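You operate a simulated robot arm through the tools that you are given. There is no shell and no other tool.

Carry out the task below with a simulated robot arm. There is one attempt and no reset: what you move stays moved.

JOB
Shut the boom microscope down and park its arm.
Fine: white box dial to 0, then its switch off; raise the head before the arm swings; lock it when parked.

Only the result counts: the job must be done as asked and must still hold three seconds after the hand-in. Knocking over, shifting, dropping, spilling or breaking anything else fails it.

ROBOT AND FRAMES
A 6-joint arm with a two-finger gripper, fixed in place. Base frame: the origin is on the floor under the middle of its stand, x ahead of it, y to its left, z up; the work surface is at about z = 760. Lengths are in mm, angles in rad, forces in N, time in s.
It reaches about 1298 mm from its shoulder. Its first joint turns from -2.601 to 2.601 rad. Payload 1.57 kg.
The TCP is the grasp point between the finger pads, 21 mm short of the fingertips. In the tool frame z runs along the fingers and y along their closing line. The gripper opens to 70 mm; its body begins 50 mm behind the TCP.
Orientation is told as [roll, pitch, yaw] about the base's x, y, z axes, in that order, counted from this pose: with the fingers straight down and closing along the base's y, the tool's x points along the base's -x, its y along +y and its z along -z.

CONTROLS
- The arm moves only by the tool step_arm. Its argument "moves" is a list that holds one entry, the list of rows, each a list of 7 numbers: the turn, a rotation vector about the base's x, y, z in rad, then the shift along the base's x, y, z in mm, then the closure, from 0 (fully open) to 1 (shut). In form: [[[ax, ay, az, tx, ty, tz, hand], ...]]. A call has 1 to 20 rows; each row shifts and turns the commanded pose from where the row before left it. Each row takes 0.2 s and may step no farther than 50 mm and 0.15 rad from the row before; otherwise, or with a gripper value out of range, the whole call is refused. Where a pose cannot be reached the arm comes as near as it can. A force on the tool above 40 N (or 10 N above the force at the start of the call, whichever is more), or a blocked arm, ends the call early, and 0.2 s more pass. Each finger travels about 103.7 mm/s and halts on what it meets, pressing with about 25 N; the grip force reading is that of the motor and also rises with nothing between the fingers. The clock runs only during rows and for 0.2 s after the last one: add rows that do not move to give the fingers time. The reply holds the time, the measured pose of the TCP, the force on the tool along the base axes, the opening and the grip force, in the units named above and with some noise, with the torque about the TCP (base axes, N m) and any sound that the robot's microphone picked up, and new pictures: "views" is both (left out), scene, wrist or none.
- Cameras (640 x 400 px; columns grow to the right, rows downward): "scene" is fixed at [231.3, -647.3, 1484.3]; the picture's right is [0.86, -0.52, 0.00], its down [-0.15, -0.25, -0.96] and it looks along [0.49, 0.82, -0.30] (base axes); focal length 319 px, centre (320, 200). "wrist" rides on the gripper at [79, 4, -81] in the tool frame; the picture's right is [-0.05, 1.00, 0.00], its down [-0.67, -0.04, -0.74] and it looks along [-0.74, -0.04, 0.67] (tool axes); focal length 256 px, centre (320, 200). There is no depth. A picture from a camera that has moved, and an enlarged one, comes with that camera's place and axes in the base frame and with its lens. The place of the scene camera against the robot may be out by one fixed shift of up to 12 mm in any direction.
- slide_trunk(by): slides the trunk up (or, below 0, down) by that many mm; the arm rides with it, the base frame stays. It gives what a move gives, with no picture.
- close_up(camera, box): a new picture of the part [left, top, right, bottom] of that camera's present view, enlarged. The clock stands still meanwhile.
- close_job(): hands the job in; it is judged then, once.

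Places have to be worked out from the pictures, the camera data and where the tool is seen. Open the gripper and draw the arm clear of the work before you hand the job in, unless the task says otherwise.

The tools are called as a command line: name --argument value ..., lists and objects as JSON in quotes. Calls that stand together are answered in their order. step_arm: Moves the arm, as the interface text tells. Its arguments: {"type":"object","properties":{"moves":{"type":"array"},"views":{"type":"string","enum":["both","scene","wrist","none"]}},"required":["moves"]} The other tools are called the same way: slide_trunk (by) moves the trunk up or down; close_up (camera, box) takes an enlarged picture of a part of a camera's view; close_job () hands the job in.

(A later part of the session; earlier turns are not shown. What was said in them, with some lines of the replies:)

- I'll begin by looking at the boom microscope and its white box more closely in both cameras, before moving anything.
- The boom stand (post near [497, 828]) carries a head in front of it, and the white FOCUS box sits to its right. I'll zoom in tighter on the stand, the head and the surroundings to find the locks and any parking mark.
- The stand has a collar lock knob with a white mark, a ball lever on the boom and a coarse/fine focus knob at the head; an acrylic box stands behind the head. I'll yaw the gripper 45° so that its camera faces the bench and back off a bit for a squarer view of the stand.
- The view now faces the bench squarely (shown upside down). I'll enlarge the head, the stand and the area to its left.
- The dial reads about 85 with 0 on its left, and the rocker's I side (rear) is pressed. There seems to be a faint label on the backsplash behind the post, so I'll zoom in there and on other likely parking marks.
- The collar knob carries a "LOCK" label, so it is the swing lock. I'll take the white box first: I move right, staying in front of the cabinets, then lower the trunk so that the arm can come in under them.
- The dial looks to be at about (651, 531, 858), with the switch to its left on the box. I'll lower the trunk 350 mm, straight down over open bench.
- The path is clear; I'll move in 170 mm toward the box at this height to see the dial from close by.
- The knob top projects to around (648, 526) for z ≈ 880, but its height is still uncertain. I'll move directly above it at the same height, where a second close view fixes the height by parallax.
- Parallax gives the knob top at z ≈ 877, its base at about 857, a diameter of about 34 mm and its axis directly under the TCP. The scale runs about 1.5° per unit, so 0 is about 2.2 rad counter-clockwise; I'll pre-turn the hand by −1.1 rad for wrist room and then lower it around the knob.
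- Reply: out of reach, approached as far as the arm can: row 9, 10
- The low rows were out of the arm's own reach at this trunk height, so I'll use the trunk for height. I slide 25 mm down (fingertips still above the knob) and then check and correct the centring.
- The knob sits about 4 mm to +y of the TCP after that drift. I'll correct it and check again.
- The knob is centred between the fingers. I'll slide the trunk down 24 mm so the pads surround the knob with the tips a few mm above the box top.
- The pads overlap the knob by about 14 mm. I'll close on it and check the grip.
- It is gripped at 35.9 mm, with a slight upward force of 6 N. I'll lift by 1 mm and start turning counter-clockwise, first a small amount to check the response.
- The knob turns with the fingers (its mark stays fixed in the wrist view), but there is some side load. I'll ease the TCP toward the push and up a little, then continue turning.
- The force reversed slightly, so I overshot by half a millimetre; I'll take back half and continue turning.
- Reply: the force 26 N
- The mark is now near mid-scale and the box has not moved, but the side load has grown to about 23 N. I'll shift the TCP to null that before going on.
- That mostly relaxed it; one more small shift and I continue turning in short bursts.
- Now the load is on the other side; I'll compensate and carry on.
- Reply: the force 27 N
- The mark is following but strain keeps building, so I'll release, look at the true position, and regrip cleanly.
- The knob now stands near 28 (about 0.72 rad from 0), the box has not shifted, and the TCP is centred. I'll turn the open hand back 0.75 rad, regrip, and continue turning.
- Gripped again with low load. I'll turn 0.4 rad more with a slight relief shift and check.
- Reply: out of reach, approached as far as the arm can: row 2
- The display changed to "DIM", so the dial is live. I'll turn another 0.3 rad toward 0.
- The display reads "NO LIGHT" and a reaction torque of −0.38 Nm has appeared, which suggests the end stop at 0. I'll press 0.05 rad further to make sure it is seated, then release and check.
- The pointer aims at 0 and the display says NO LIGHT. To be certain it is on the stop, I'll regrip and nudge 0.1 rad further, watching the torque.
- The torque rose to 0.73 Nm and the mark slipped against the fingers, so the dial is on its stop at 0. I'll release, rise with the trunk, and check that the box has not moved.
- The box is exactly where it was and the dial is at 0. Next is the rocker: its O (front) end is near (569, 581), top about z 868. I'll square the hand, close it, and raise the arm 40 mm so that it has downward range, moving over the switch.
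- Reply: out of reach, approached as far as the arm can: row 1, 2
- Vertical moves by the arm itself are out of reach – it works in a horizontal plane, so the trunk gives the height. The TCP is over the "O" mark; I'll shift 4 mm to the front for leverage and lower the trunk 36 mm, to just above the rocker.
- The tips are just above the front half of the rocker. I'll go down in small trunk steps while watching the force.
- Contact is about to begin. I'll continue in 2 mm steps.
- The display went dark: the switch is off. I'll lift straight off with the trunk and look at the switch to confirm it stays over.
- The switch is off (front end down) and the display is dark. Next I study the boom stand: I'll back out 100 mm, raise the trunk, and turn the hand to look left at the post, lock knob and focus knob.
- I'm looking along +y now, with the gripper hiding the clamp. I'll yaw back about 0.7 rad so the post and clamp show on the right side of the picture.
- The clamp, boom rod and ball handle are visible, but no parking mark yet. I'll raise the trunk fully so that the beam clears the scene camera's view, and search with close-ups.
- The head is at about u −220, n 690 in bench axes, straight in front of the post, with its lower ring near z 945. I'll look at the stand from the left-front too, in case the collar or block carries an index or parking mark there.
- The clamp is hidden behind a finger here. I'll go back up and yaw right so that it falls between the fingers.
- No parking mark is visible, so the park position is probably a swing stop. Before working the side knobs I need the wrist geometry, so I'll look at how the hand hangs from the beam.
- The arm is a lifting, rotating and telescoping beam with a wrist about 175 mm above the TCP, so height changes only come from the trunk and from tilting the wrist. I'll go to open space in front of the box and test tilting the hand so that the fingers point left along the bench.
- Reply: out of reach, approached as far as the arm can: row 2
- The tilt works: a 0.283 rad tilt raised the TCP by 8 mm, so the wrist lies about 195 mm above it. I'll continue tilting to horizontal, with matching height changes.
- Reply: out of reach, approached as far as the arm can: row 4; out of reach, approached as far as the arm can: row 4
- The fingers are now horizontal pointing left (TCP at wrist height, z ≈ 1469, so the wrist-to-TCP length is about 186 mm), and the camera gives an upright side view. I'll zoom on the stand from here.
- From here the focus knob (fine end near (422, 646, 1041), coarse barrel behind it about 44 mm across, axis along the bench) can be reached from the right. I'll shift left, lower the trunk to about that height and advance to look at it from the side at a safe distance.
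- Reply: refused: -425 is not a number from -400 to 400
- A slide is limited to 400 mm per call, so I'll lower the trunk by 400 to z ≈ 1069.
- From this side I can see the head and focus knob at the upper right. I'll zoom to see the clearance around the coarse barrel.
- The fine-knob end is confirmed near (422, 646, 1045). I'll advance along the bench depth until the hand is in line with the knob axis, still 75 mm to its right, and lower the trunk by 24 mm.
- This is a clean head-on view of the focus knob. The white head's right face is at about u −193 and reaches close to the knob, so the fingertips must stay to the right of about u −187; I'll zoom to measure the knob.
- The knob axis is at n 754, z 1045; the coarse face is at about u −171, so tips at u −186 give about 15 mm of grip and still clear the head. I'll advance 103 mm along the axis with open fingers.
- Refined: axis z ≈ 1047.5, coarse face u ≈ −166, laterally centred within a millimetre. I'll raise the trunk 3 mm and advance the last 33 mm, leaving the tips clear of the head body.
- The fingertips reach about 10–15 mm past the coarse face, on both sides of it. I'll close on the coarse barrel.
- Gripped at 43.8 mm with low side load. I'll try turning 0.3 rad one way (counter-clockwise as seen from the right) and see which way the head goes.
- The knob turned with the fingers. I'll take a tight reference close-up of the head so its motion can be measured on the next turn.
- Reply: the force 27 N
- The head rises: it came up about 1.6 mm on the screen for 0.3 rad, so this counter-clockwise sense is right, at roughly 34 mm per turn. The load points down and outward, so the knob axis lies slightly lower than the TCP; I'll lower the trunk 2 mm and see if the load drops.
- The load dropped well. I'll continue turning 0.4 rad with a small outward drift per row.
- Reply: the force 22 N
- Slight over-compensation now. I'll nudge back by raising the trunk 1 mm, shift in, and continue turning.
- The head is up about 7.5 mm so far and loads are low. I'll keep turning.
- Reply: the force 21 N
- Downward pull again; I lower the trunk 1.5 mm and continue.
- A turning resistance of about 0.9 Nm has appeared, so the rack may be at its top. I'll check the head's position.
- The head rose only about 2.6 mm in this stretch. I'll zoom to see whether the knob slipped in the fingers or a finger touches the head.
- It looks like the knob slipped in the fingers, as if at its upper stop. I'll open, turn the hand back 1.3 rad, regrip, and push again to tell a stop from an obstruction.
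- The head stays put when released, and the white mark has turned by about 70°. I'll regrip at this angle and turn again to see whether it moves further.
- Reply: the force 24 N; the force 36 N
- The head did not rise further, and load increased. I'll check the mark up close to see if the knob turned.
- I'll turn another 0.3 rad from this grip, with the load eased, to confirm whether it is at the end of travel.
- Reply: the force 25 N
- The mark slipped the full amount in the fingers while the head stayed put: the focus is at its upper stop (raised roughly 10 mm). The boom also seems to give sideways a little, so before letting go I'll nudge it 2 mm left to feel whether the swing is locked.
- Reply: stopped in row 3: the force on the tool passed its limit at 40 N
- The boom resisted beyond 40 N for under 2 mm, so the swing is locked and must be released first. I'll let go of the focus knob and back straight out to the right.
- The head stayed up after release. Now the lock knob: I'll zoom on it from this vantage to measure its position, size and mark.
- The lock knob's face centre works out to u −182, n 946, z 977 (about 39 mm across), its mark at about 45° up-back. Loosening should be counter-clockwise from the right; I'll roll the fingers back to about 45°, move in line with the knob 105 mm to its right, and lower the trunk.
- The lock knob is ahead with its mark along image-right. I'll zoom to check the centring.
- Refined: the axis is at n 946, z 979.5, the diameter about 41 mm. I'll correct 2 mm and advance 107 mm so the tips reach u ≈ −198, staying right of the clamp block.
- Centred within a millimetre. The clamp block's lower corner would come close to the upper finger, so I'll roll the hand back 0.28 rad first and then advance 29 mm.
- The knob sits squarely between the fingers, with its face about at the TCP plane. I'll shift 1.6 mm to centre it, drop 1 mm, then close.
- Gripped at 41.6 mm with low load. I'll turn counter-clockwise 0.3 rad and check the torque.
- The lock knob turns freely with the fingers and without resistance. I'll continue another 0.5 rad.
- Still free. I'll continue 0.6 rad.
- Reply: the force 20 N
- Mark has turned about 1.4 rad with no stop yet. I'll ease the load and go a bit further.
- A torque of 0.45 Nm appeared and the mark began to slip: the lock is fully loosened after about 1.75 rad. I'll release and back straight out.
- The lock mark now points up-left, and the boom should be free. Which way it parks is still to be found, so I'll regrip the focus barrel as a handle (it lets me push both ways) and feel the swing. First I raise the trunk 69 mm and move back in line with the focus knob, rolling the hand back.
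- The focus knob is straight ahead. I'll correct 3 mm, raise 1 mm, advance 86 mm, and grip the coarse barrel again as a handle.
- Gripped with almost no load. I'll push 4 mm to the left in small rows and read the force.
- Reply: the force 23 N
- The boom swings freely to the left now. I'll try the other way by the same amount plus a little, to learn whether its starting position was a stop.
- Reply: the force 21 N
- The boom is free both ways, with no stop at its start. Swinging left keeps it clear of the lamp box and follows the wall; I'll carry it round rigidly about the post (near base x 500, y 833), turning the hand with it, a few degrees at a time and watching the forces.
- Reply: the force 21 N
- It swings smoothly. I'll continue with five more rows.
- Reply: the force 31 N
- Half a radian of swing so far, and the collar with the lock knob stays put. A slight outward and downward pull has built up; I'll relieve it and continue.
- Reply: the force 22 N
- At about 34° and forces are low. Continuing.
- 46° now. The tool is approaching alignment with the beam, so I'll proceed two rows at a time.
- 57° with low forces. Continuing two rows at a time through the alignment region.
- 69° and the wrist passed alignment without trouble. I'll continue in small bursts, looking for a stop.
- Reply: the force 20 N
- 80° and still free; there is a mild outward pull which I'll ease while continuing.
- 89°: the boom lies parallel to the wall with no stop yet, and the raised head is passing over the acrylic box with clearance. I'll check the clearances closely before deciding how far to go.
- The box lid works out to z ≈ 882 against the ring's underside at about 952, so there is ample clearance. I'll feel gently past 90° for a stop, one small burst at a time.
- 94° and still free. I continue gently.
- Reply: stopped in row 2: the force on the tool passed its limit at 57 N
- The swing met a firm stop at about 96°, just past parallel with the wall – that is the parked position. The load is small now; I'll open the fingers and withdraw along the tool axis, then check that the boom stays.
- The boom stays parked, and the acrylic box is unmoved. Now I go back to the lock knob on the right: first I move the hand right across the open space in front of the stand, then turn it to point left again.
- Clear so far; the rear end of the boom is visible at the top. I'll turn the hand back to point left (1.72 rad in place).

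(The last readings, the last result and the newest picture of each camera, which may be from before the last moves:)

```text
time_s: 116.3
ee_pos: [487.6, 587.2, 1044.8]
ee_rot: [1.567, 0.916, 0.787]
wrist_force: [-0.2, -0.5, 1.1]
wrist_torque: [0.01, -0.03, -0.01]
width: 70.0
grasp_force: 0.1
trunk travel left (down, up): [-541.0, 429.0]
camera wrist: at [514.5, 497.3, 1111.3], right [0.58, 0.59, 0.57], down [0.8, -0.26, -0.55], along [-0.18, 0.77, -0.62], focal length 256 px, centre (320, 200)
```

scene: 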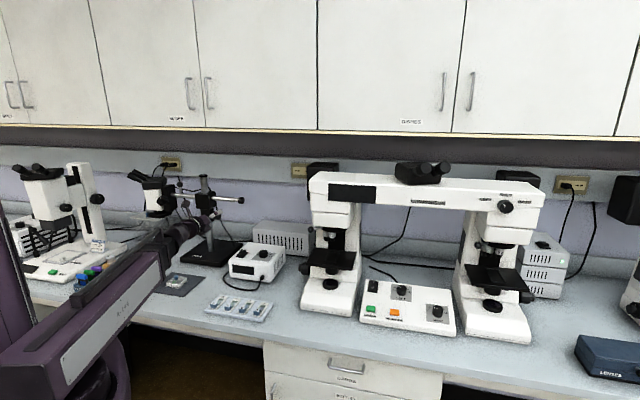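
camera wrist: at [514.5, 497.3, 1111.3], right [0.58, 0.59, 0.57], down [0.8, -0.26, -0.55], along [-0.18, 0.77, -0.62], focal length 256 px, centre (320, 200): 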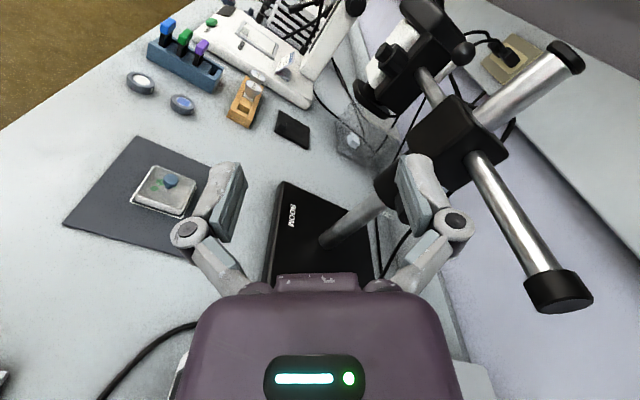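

Good view: the boom's rear end now sticks out to the right above the lock knob, its underside about z 1045, which still leaves room for the hand at z 977. I'll roll the hand to 2.3 rad so the camera hangs low, then lower the trunk 69 mm.

step_arm --moves '[[[0.1058, -0.1058, 0, 0, 0, 0, 0], [0.1058, -0.1058, 0, 0, 0, 0, 0], [0.1058, -0.1058, 0, 0, 0, 0, 0], [0.1058, -0.1058, 0, 0, 0, 0, 0], [0.1058, -0.1058, 0, 0, 0, 0, 0], [0.1058, -0.1058, 0, 0, 0, 0, 0], [0.1058, -0.1058, 0, 0, 0, 0, 0], [0.1058, -0.1058, 0, 0, 0, 0, 0], [0.1058, -0.1058, 0, 0, 0, 0, 0], [0.1058, -0.1058, 0, 0, 0, 0, 0], [0.1058, -0.1058, 0, 0, 0, 0, 0]]]' --views "none"

slide_trunk --by -69

close_up --camera "wrist" --box '[0, 0, 640, 400]'

```text
time_s: 118.8
ee_pos: [486.8, 586.2, 1045.2]
ee_rot: [1.567, -0.731, 0.786]
wrist_force: [0.5, 0.1, 0.5]
wrist_torque: [0.0, 0.02, -0.01]
width: 70.0
grasp_force: 0.1
trunk travel left (down, up): [-541.0, 429.0]
```

```text
time_s: 119.8
ee_pos: [486.8, 587.3, 974.6]
ee_rot: [1.567, -0.729, 0.785]
wrist_force: [-0.3, 0.0, -0.6]
wrist_torque: [-0.02, 0.0, -0.03]
width: 69.9
grasp_force: 0.1
trunk travel left (down, up): [-472.0, 498.0]
```

```text
1.00 times, centred on (320, 200) of wrist (not enlarged: the box is as wide or as high as the picture)
camera zoom: at [501.2, 484.7, 927.1], right [-0.45, -0.44, 0.78], down [0.89, -0.16, 0.42], along [-0.06, 0.88, 0.46], focal length 256 px, centre (320, 200)
```

zoom: 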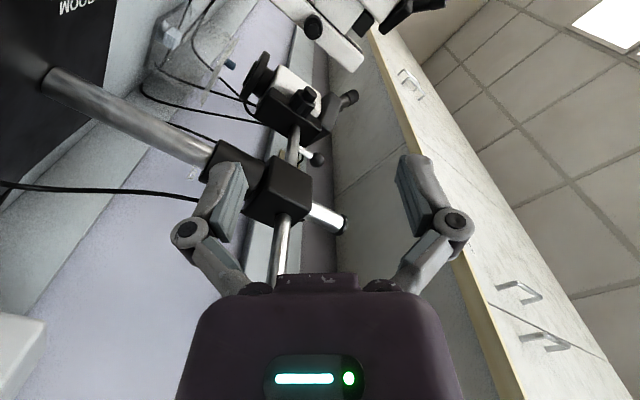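

Now in along the depth at u ≈ −70 until level with the lock knob.

step_arm --moves '[[[0, 0, 0, 32.7, 32.7, 0, 0], [0, 0, 0, 32.7, 32.7, 0, 0], [0, 0, 0, 32.7, 32.7, 0, 0], [0, 0, 0, 32.9, 32.9, 0, 0], [0, 0, 0, 0, 0, 0, 0]]]' --views "wrist"

close_up --camera "scene" --box '[140, 170, 280, 260]'

```text
time_s: 121.0
ee_pos: [620.7, 718.0, 977.0]
ee_rot: [1.565, -0.73, 0.784]
wrist_force: [-0.3, 0.3, 0.6]
wrist_torque: [-0.01, -0.03, 0.03]
width: 70.0
grasp_force: 0.1
trunk travel left (down, up): [-472.0, 498.0]
camera wrist: at [634.0, 616.0, 927.0], right [-0.45, -0.44, 0.78], down [0.89, -0.16, 0.42], along [-0.06, 0.88, 0.46], focal length 256 px, centre (320, 200)
```

wrist: 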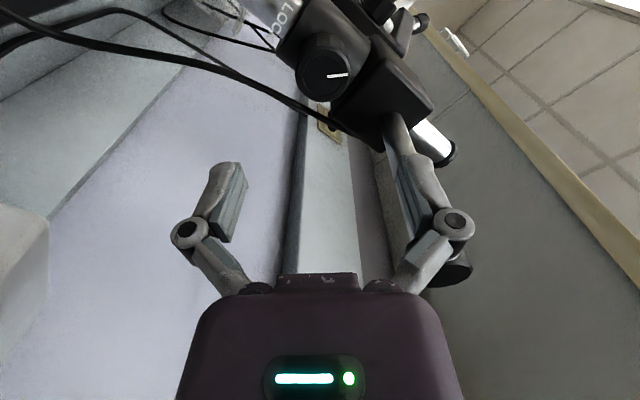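

```text
4.44 times, centred on (210, 215) of scene
camera zoom: at [231.3, -647.3, 1484.3], right [0.86, -0.52, 0.0], down [-0.15, -0.25, -0.96], along [0.49, 0.82, -0.3], focal length 1416 px, centre (809, 133)
```

zoom: 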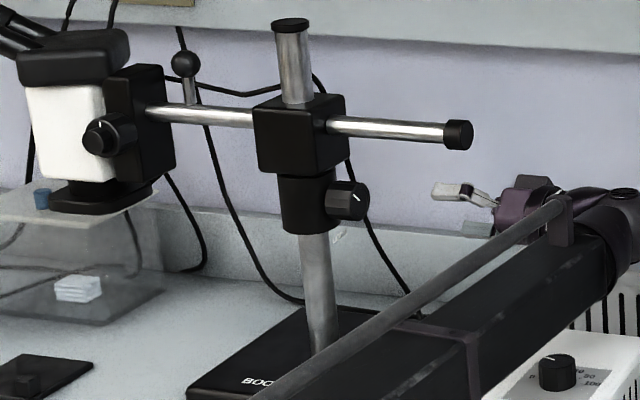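

The knob is ahead, and the rod end passes well above the hand. I'll advance along the knob axis in two stages.

step_arm --moves '[[[0, 0, 0, -25.9, 25.9, 0, 0], [0, 0, 0, -25.9, 25.9, 0, 0]]]' --views "wrist"

close_up --camera "wrist" --box '[180, 20, 460, 250]'

```text
time_s: 121.6
ee_pos: [568.2, 769.2, 976.0]
ee_rot: [1.563, -0.73, 0.785]
wrist_force: [-0.4, -0.3, -0.4]
wrist_torque: [0.0, 0.06, 0.01]
width: 69.9
grasp_force: 0.0
trunk travel left (down, up): [-472.0, 498.0]
camera wrist: at [581.9, 666.8, 927.0], right [-0.45, -0.44, 0.78], down [0.89, -0.16, 0.42], along [-0.06, 0.88, 0.46], focal length 256 px, centre (320, 200)
```

wrist: 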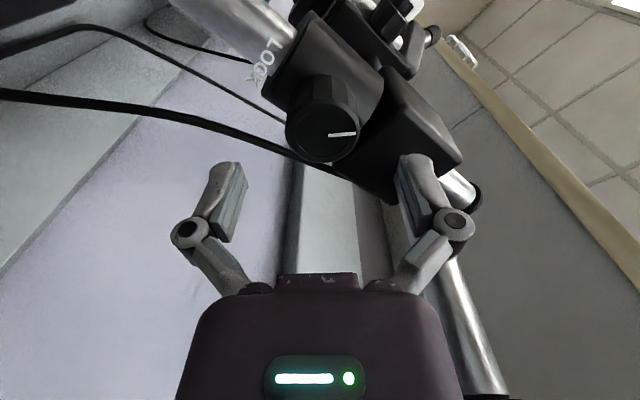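

```text
1.74 times, centred on (320, 135) of wrist
camera zoom: at [581.9, 666.8, 927.0], right [-0.45, -0.44, 0.78], down [0.89, -0.16, 0.42], along [-0.06, 0.88, 0.46], focal length 445 px, centre (320, 313)
```

zoom: 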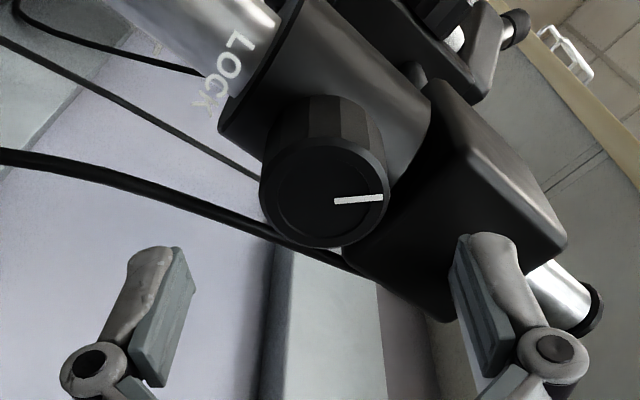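

The axis lines up within a millimetre. I'll advance the last 36 mm and close on the lock knob.

step_arm --moves '[[[0, 0, 0, -13, 13, 0, 0], [0, 0, 0, -12.8, 12.8, 0, 0], [0, 0, 0, 0, 0, 0, 0], [0, 0, 0, 0, 0, 0, 0.3], [0, 0, 0, 0, 0, 0, 1], [0, 0, 0, 0, 0, 0, 1]]]' --views "wrist"

```text
time_s: 123.0
ee_pos: [541.8, 795.2, 977.9]
ee_rot: [1.566, -0.728, 0.784]
wrist_force: [-1.4, -7.2, 7.1]
wrist_torque: [0.31, 0.3, 0.04]
width: 41.7
grasp_force: 32.0
trunk travel left (down, up): [-472.0, 498.0]
camera wrist: at [555.8, 693.1, 928.2], right [-0.45, -0.44, 0.78], down [0.89, -0.16, 0.42], along [-0.06, 0.88, 0.46], focal length 256 px, centre (320, 200)
```

wrist: 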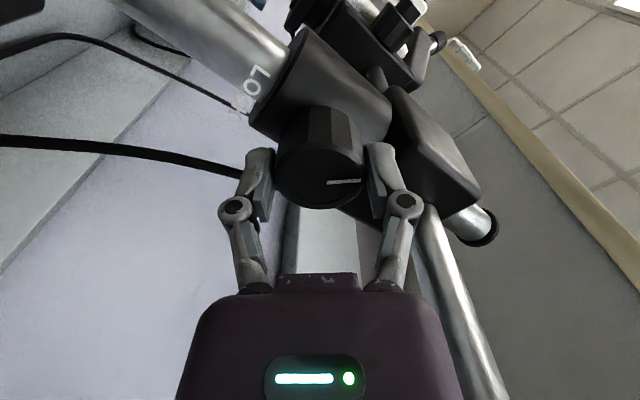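

Gripped. I'll tighten clockwise, 0.5 rad at first.

step_arm --moves '[[[-0.0707, 0.0707, 0, 0, 0, 0, 1], [-0.0707, 0.0707, 0, 0, 0, 0, 1], [-0.0707, 0.0707, 0, 0, 0, 0, 1], [-0.0707, 0.0707, 0, 0, 0, 0, 1], [-0.0707, 0.0707, 0, 0, 0, 0, 1]]]' --views "wrist"

close_up --camera "scene" --box '[180, 190, 250, 235]'

```text
time_s: 124.2
ee_pos: [541.1, 795.4, 977.2]
ee_rot: [1.567, -0.23, 0.781]
wrist_force: [13.5, 5.7, 21.8]
wrist_torque: [0.06, 0.05, -0.17]
width: 41.6
grasp_force: 32.2
trunk travel left (down, up): [-472.0, 498.0]
camera wrist: at [544.1, 681.8, 963.9], right [-0.13, -0.12, 0.98], down [0.99, -0.07, 0.12], along [0.05, 0.99, 0.13], focal length 256 px, centre (320, 200)
```

wrist: 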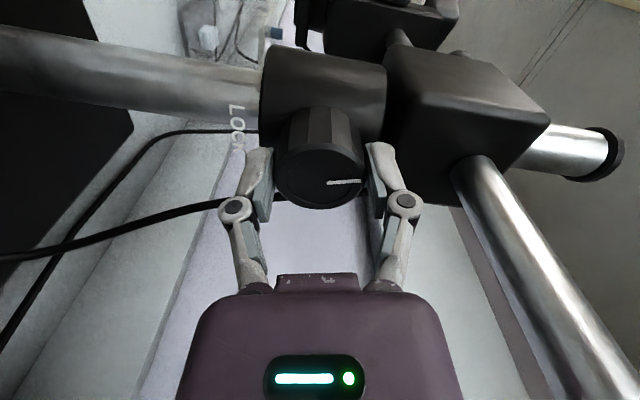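

```text
8.89 times, centred on (215, 212) of scene
camera zoom: at [231.3, -647.3, 1484.3], right [0.86, -0.52, 0.0], down [-0.15, -0.25, -0.96], along [0.49, 0.82, -0.3], focal length 2833 px, centre (1253, 89)
```

zoom: 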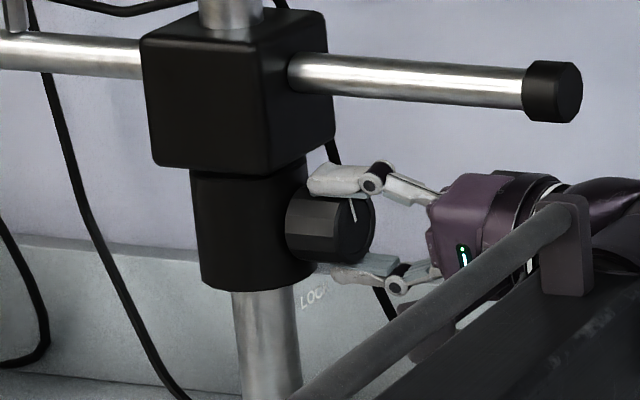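

It follows; a load of 20 N upward is building, so I raise the trunk 1.3 mm, shift slightly, and keep tightening.

slide_trunk --by 1.3

step_arm --moves '[[[-0.0707, 0.0707, 0, 0.8, 0.4, 0, 1], [-0.0707, 0.0707, 0, 0, 0, 0, 1], [-0.0707, 0.0707, 0, 0, 0, 0, 1], [-0.0707, 0.0707, 0, 0, 0, 0, 1]]]' --views "none"

```text
time_s: 124.7
ee_pos: [541.3, 796.0, 977.0]
ee_rot: [1.567, -0.227, 0.784]
wrist_force: [14.5, 5.2, 13.5]
wrist_torque: [0.19, 0.21, -0.84]
width: 41.6
grasp_force: 32.2
trunk travel left (down, up): [-473.0, 497.0]
```

```text
time_s: 125.7
ee_pos: [542.4, 795.8, 976.5]
ee_rot: [1.566, 0.173, 0.784]
wrist_force: [10.1, 4.1, 9.2]
wrist_torque: [0.11, 0.09, -0.85]
width: 41.9
grasp_force: 31.7
trunk travel left (down, up): [-473.0, 497.0]
```

Load is moderate and there is no turning resistance yet. Tightening another 0.4 rad.

step_arm --moves '[[[-0.0707, 0.0707, 0, 0.5, 0.2, 0, 1], [-0.0707, 0.0707, 0, 0, 0, 0, 1], [-0.0707, 0.0707, 0, 0, 0, 0, 1], [-0.0707, 0.0707, 0, 0, 0, 0, 1]]]' --views "wrist"

close_up --camera "scene" --box '[180, 190, 250, 235]'

```text
time_s: 126.7
ee_pos: [541.2, 795.5, 975.9]
ee_rot: [1.563, 0.572, 0.789]
wrist_force: [2.6, -6.6, -3.5]
wrist_torque: [0.26, 0.23, 0.09]
width: 41.7
grasp_force: 32.4
trunk travel left (down, up): [-473.0, 497.0]
camera wrist: at [554.6, 691.9, 1024.2], right [0.41, 0.42, 0.81], down [0.91, -0.14, -0.39], along [-0.05, 0.9, -0.44], focal length 256 px, centre (320, 200)
```

wrist: 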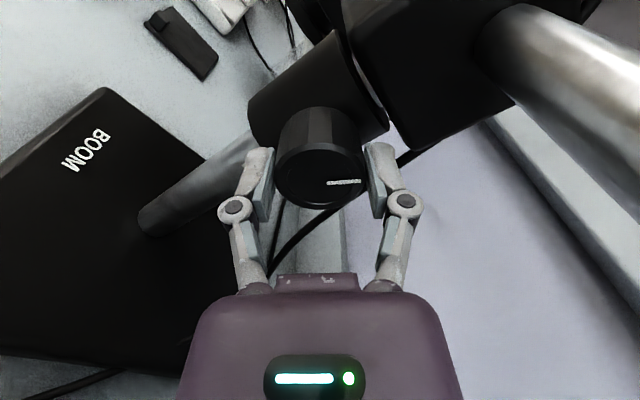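

```text
8.89 times, centred on (215, 212) of scene
camera zoom: at [231.3, -647.3, 1484.3], right [0.86, -0.52, 0.0], down [-0.15, -0.25, -0.96], along [0.49, 0.82, -0.3], focal length 2833 px, centre (1253, 89)
```

zoom: 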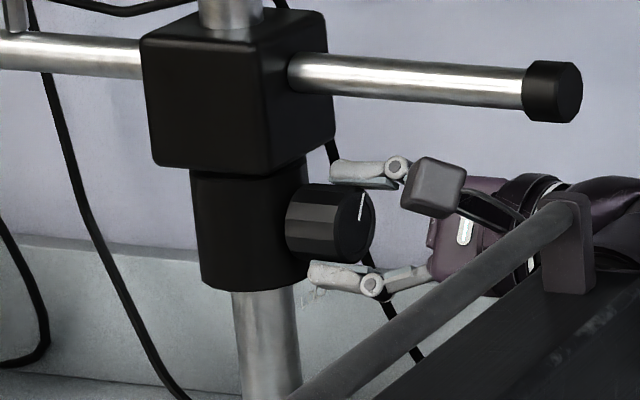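

The mark is nearly back to its locked angle. To keep the camera clear of the rod I'll open, roll the hand back 1.1 rad, and regrip for the final tightening.

step_arm --moves '[[[0, 0, 0, 0, 0, 0, 0.3], [0, 0, 0, 0, 0, 0, 0.15], [0, 0, 0, 0, 0, 0, 0.15], [0.0975, -0.0975, 0, 0, 0, 0, 0.15], [0.0975, -0.0975, 0, 0, 0, 0, 0.15], [0.0975, -0.0975, 0, 0, 0, 0, 0.15], [0.0975, -0.0975, 0, 0, 0, 0, 0.15], [0.0975, -0.0975, 0, 0, 0, 0, 0.15], [0.0975, -0.0975, 0, 0, 0, 0, 0.15], [0.0975, -0.0975, 0, 0, 0, 0, 0.15], [0.0975, -0.0975, 0, 0, 0, 0, 0.15], [0, 0, 0, 0, 0, 0, 0.15]]]' --views "wrist"

close_up --camera "wrist" --box '[200, 60, 440, 260]'

```text
time_s: 129.3
ee_pos: [542.5, 796.6, 977.5]
ee_rot: [1.563, -0.538, 0.785]
wrist_force: [0.2, 0.3, 0.4]
wrist_torque: [-0.01, 0.01, -0.01]
width: 59.4
grasp_force: 0.0
trunk travel left (down, up): [-473.0, 497.0]
camera wrist: at [549.8, 688.5, 941.1], right [-0.33, -0.32, 0.89], down [0.94, -0.11, 0.31], along [0.0, 0.94, 0.34], focal length 256 px, centre (320, 200)
```

wrist: 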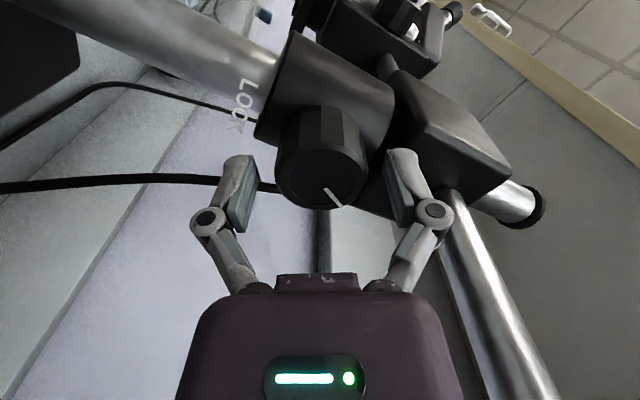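

```text
2.00 times, centred on (320, 160) of wrist
camera zoom: at [549.8, 688.5, 941.1], right [-0.33, -0.32, 0.89], down [0.94, -0.11, 0.31], along [0.0, 0.94, 0.34], focal length 512 px, centre (320, 280)
```

zoom: 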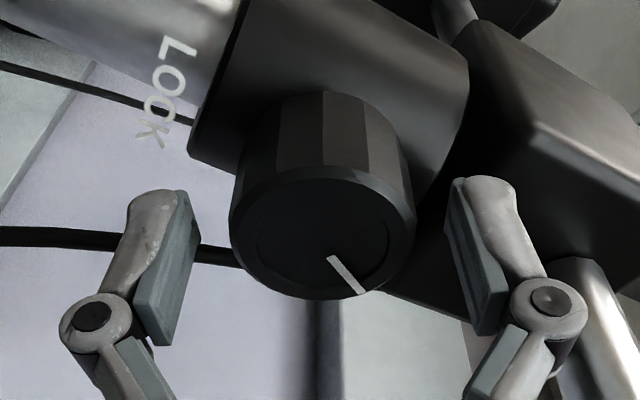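

The knob holds its place. I'll close again and tighten until the torque rises.

step_arm --moves '[[[0, 0, 0, 0, 0, 0, 0.35], [0, 0, 0, 0, 0, 0, 1], [0, 0, 0, 0, 0, 0, 1], [-0.0707, 0.0707, 0, 0, 0, 0, 1], [-0.0707, 0.0707, 0, 0, 0, 0, 1], [-0.0707, 0.0707, 0, 0, 0, 0, 1], [-0.0707, 0.0707, 0, 0, 0, 0, 1]]]' --views "wrist"

close_up --camera "scene" --box '[180, 190, 250, 235]'

```text
time_s: 130.9
ee_pos: [542.0, 797.2, 977.7]
ee_rot: [1.564, -0.132, 0.786]
wrist_force: [-1.3, -0.7, 2.4]
wrist_torque: [0.54, -0.55, 0.11]
width: 41.6
grasp_force: 31.8
trunk travel left (down, up): [-473.0, 497.0]
camera wrist: at [543.6, 682.0, 971.7], right [-0.06, -0.05, 1.0], down [1.0, -0.06, 0.06], along [0.05, 1.0, 0.06], focal length 256 px, centre (320, 200)
```

wrist: 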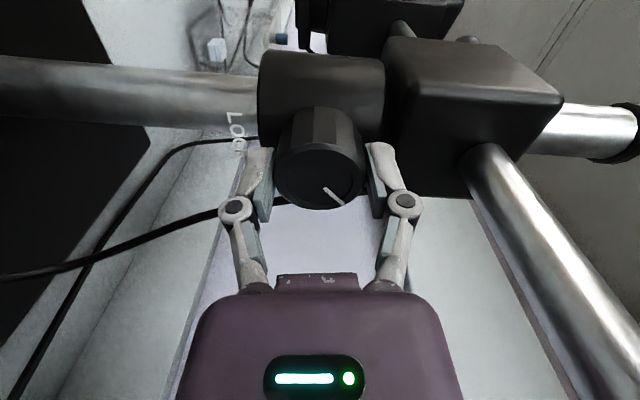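

```text
8.89 times, centred on (215, 212) of scene
camera zoom: at [231.3, -647.3, 1484.3], right [0.86, -0.52, 0.0], down [-0.15, -0.25, -0.96], along [0.49, 0.82, -0.3], focal length 2833 px, centre (1253, 89)
```

zoom: 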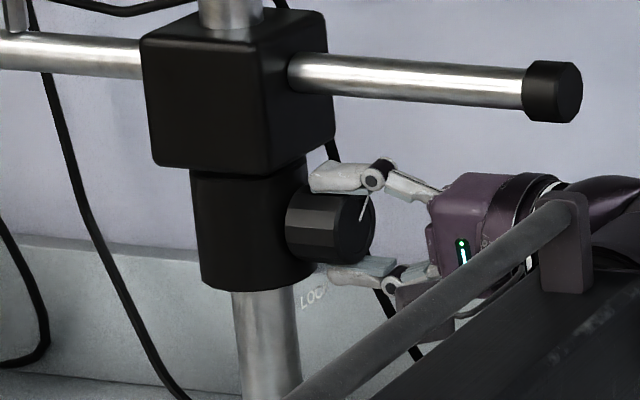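

A tightening torque of 0.77 Nm has appeared, with the mark near its original locked angle. I'll press another 0.2 rad to make sure it is fully tight.

step_arm --moves '[[[-0.0707, 0.0707, 0, 0, 0, 0, 1], [-0.0707, 0.0707, 0, 0, 0, 0, 1], [0, 0, 0, 0, 0, 0, 1]]]' --views "wrist"

close_up --camera "wrist" --box '[240, 80, 400, 220]'

close_up --camera "scene" --box '[180, 190, 250, 235]'

```text
time_s: 131.7
ee_pos: [541.6, 796.0, 977.2]
ee_rot: [1.564, 0.068, 0.786]
wrist_force: [-2.9, 2.3, 1.0]
wrist_torque: [0.36, -0.38, -0.06]
width: 41.6
grasp_force: 31.7
trunk travel left (down, up): [-473.0, 497.0]
camera wrist: at [544.0, 682.4, 987.5], right [0.08, 0.09, 0.99], down [1.0, -0.06, -0.08], along [0.05, 0.99, -0.09], focal length 256 px, centre (320, 200)
```

wrist: 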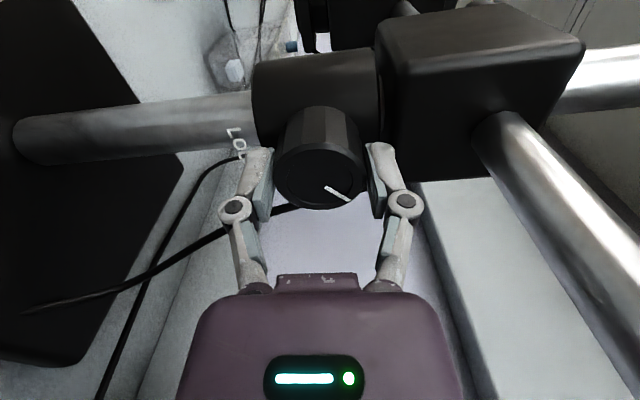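

```text
2.86 times, centred on (320, 150) of wrist
camera zoom: at [544.0, 682.4, 987.5], right [0.08, 0.09, 0.99], down [1.0, -0.06, -0.08], along [0.05, 0.99, -0.09], focal length 731 px, centre (320, 343)
```

zoom: 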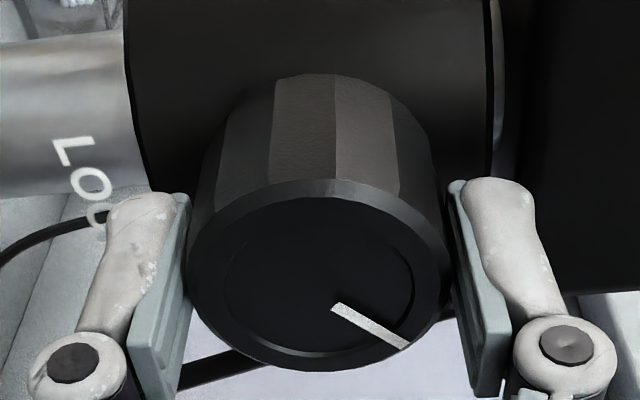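

```text
8.89 times, centred on (215, 212) of scene
camera zoom: at [231.3, -647.3, 1484.3], right [0.86, -0.52, 0.0], down [-0.15, -0.25, -0.96], along [0.49, 0.82, -0.3], focal length 2833 px, centre (1253, 89)
```

zoom: 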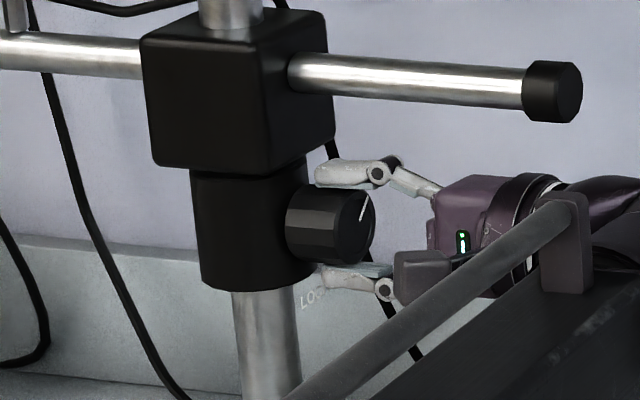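

The mark slipped in the fingers while staying at its original locked angle, so the lock is fully tight. I'll release and back straight out to the right.

step_arm --moves '[[[0, 0, 0, 0, 0, 0, 0.3], [0, 0, 0, 0, 0, 0, 0.15], [0, 0, 0, 0, 0, 0, 0.15], [0.0975, -0.0975, 0, 0, 0, 0, 0.15], [0.0975, -0.0975, 0, 0, 0, 0, 0.15], [0, 0, 0, 25, -25, 0, 0.15], [0, 0, 0, 25, -25, 0, 0.15], [0, 0, 0, 28, -28, 0, 0.15]]]' --views "wrist"

close_up --camera "scene" --box '[110, 160, 270, 265]'

close_up --camera "scene" --box '[180, 190, 250, 235]'

```text
time_s: 133.5
ee_pos: [620.7, 719.5, 976.5]
ee_rot: [1.567, -0.209, 0.784]
wrist_force: [-0.2, -0.9, 0.2]
wrist_torque: [0.02, 0.0, -0.02]
width: 59.5
grasp_force: 0.0
trunk travel left (down, up): [-473.0, 497.0]
camera wrist: at [623.4, 606.4, 965.6], right [-0.11, -0.11, 0.99], down [0.99, -0.06, 0.11], along [0.05, 0.99, 0.11], focal length 256 px, centre (320, 200)
```

wrist: 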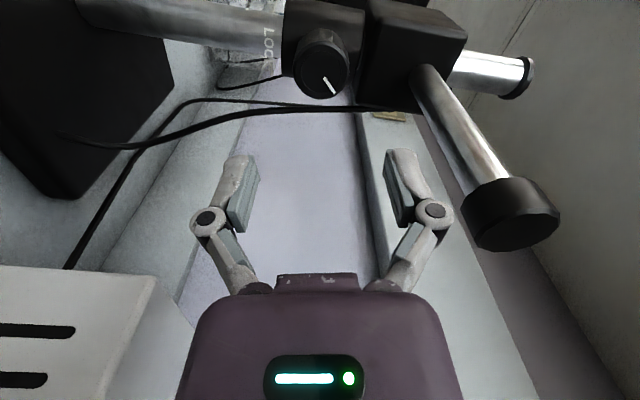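

```text
3.81 times, centred on (190, 212) of scene
camera zoom: at [231.3, -647.3, 1484.3], right [0.86, -0.52, 0.0], down [-0.15, -0.25, -0.96], along [0.49, 0.82, -0.3], focal length 1214 px, centre (815, 152)
```

zoom: 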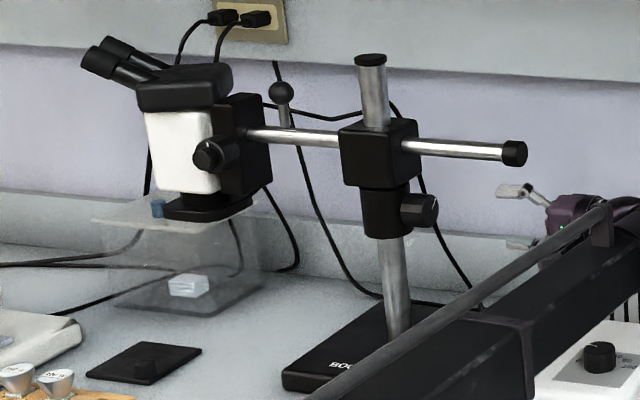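

```text
8.89 times, centred on (215, 212) of scene
camera zoom: at [231.3, -647.3, 1484.3], right [0.86, -0.52, 0.0], down [-0.15, -0.25, -0.96], along [0.49, 0.82, -0.3], focal length 2833 px, centre (1253, 89)
```

zoom: 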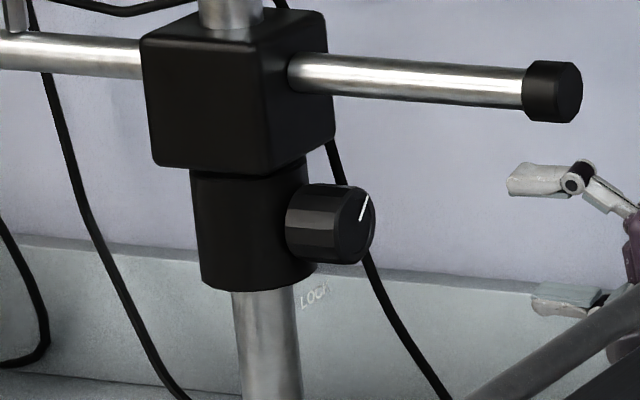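

The mark is exactly where it was when originally locked, and the boom lies parallel to the wall with the head raised. I'll now draw the arm out along the path I came in.

step_arm --moves '[[[0, 0, 0, -33, -33, 0, 0.15], [0, 0, 0, -33, -33, 0, 0.15], [0, 0, 0, -33, -33, 0, 0.15], [0, 0, 0, -33, -33, 0, 0], [0, 0, 0, -33, -33, 0, 0], [0, 0, 0, -33, -33, 0, 0], [0, 0, 0, -33, -33, 0, 0]]]' --views "both"

slide_trunk --by 350

close_up --camera "scene" --box '[90, 150, 310, 290]'

close_up --camera "scene" --box '[215, 235, 305, 291]'

```text
time_s: 135.1
ee_pos: [387.6, 486.8, 976.7]
ee_rot: [1.563, -0.209, 0.787]
wrist_force: [0.2, 0.4, 0.4]
wrist_torque: [0.02, -0.01, 0.03]
width: 70.1
grasp_force: 0.1
trunk travel left (down, up): [-473.0, 497.0]
camera wrist: at [389.4, 372.5, 965.5], right [-0.12, -0.1, 0.99], down [0.99, -0.06, 0.11], along [0.05, 0.99, 0.11], focal length 256 px, centre (320, 200)
```

scene: 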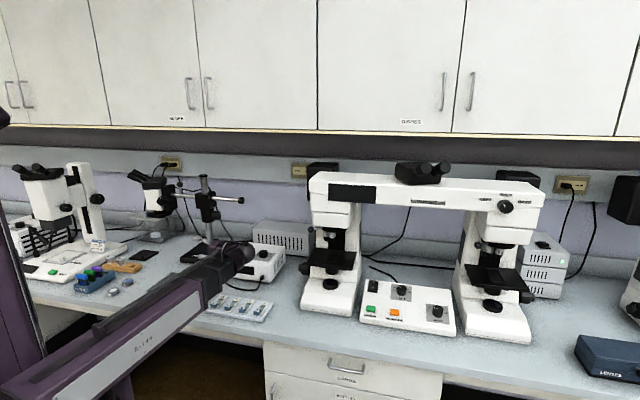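
wrist: 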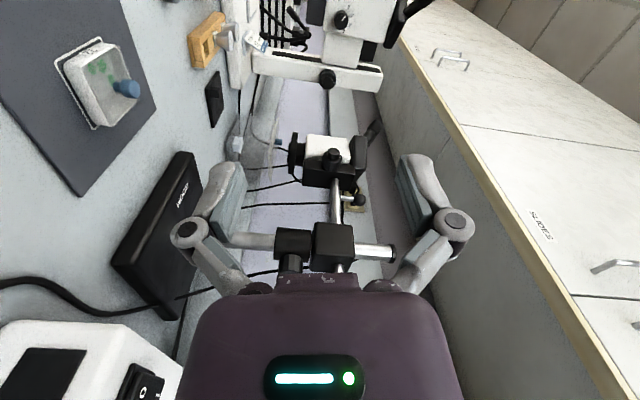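

```text
time_s: 138.6
ee_pos: [387.2, 487.4, 1326.9]
ee_rot: [1.566, -0.209, 0.785]
wrist_force: [-0.7, 0.6, 0.3]
wrist_torque: [0.02, -0.01, 0.01]
width: 70.0
grasp_force: 0.0
trunk travel left (down, up): [-823.0, 147.0]
```

```text
2.86 times, centred on (200, 220) of scene
camera zoom: at [231.3, -647.3, 1484.3], right [0.86, -0.52, 0.0], down [-0.15, -0.25, -0.96], along [0.49, 0.82, -0.3], focal length 911 px, centre (663, 143)
```

zoom: 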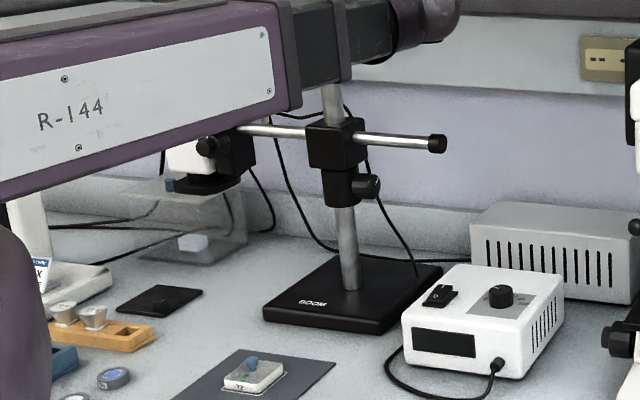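

```text
7.11 times, centred on (260, 263) of scene
camera zoom: at [231.3, -647.3, 1484.3], right [0.86, -0.52, 0.0], down [-0.15, -0.25, -0.96], along [0.49, 0.82, -0.3], focal length 2266 px, centre (747, -248)
```

zoom: 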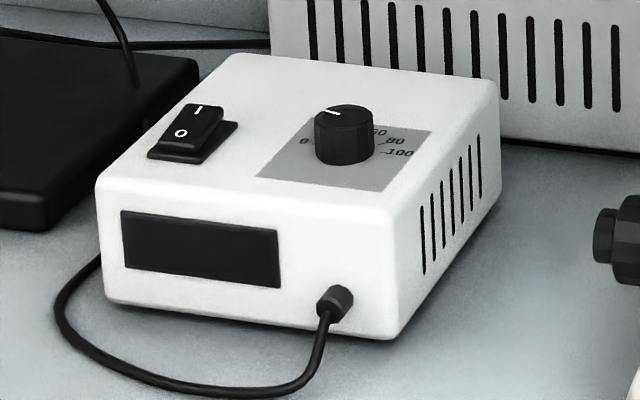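

Box: dial at 0, switch off, display dark. I'll raise the trunk the rest of the way to clear the view and make a final check of the boom, head and neighbours.

slide_trunk --by 140

close_up --camera "scene" --box '[90, 150, 310, 290]'

close_up --camera "scene" --box '[120, 165, 250, 245]'

close_up --camera "wrist" --box '[0, 0, 640, 400]'

```text
time_s: 140.2
ee_pos: [387.5, 487.9, 1467.1]
ee_rot: [1.563, -0.209, 0.784]
wrist_force: [-0.2, 0.4, 0.7]
wrist_torque: [0.02, -0.02, -0.01]
width: 70.0
grasp_force: 0.0
trunk travel left (down, up): [-963.0, 7.0]
```

```text
2.86 times, centred on (200, 220) of scene
camera zoom: at [231.3, -647.3, 1484.3], right [0.86, -0.52, 0.0], down [-0.15, -0.25, -0.96], along [0.49, 0.82, -0.3], focal length 911 px, centre (663, 143)
```

zoom: 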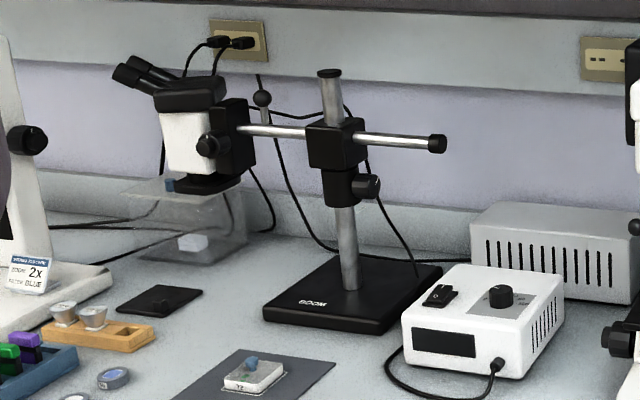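

```text
4.92 times, centred on (185, 205) of scene
camera zoom: at [231.3, -647.3, 1484.3], right [0.86, -0.52, 0.0], down [-0.15, -0.25, -0.96], along [0.49, 0.82, -0.3], focal length 1569 px, centre (985, 175)
```

zoom: 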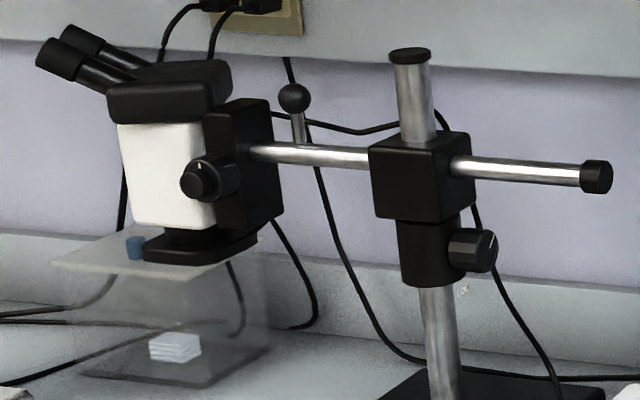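

```text
1.00 times, centred on (320, 200) of wrist (not enlarged: the box is as wide or as high as the picture)
camera zoom: at [390.1, 373.2, 1455.4], right [-0.12, -0.1, 0.99], down [0.99, -0.06, 0.11], along [0.05, 0.99, 0.11], focal length 256 px, centre (320, 200)
```

zoom: 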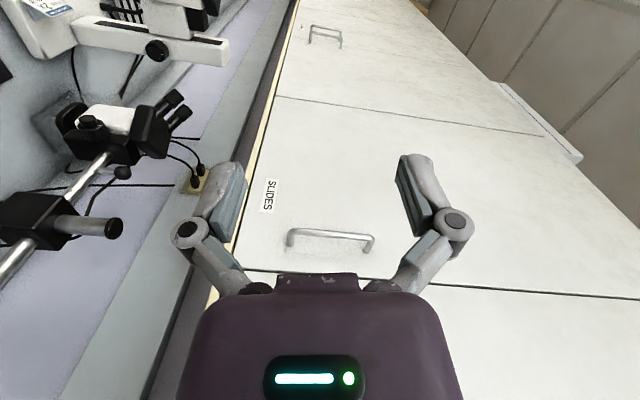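

Everything checks: dial at 0, switch off and display dark, head at its raised stop, boom parked parallel to the wall with the lock mark back at its locked angle. The dish, acrylic box and other items are where they were, and the arm is clear with the gripper open. I'm handing in the job.

close_job

```text
The job is handed in.
```

I shut the boom microscope down, parked its arm and handed the job in. I haven't seen the judging result.

- **White box:** I turned the dial down to its stop at 0 and the display showed "NO LIGHT". Then I pressed the switch to O and the display went dark.
- **Head:** I raised it with the focus knob to its upper stop, about 10 mm, before any real swing. The boom shifted a millimetre or two while I was turning that knob.
- **Arm:** The swing was locked at the start, so I loosened the lock first. I then swung the boom left until it met a firm stop, where it lies parallel to the wall.
- **Lock:** I tightened the lock knob to its stop, with its mark back where it was at the start. I did not push on the boom afterwards to test it.

**Parking side:** I found no parking mark on the stand, bench or wall, so parking to the left is my judgement. The boom was also free to move the other way, and I did not look for a stop on that side.

In the last pictures, the acrylic box, the sample dish and the other items nearby look unmoved. The robot arm is clear of the bench with the gripper open.
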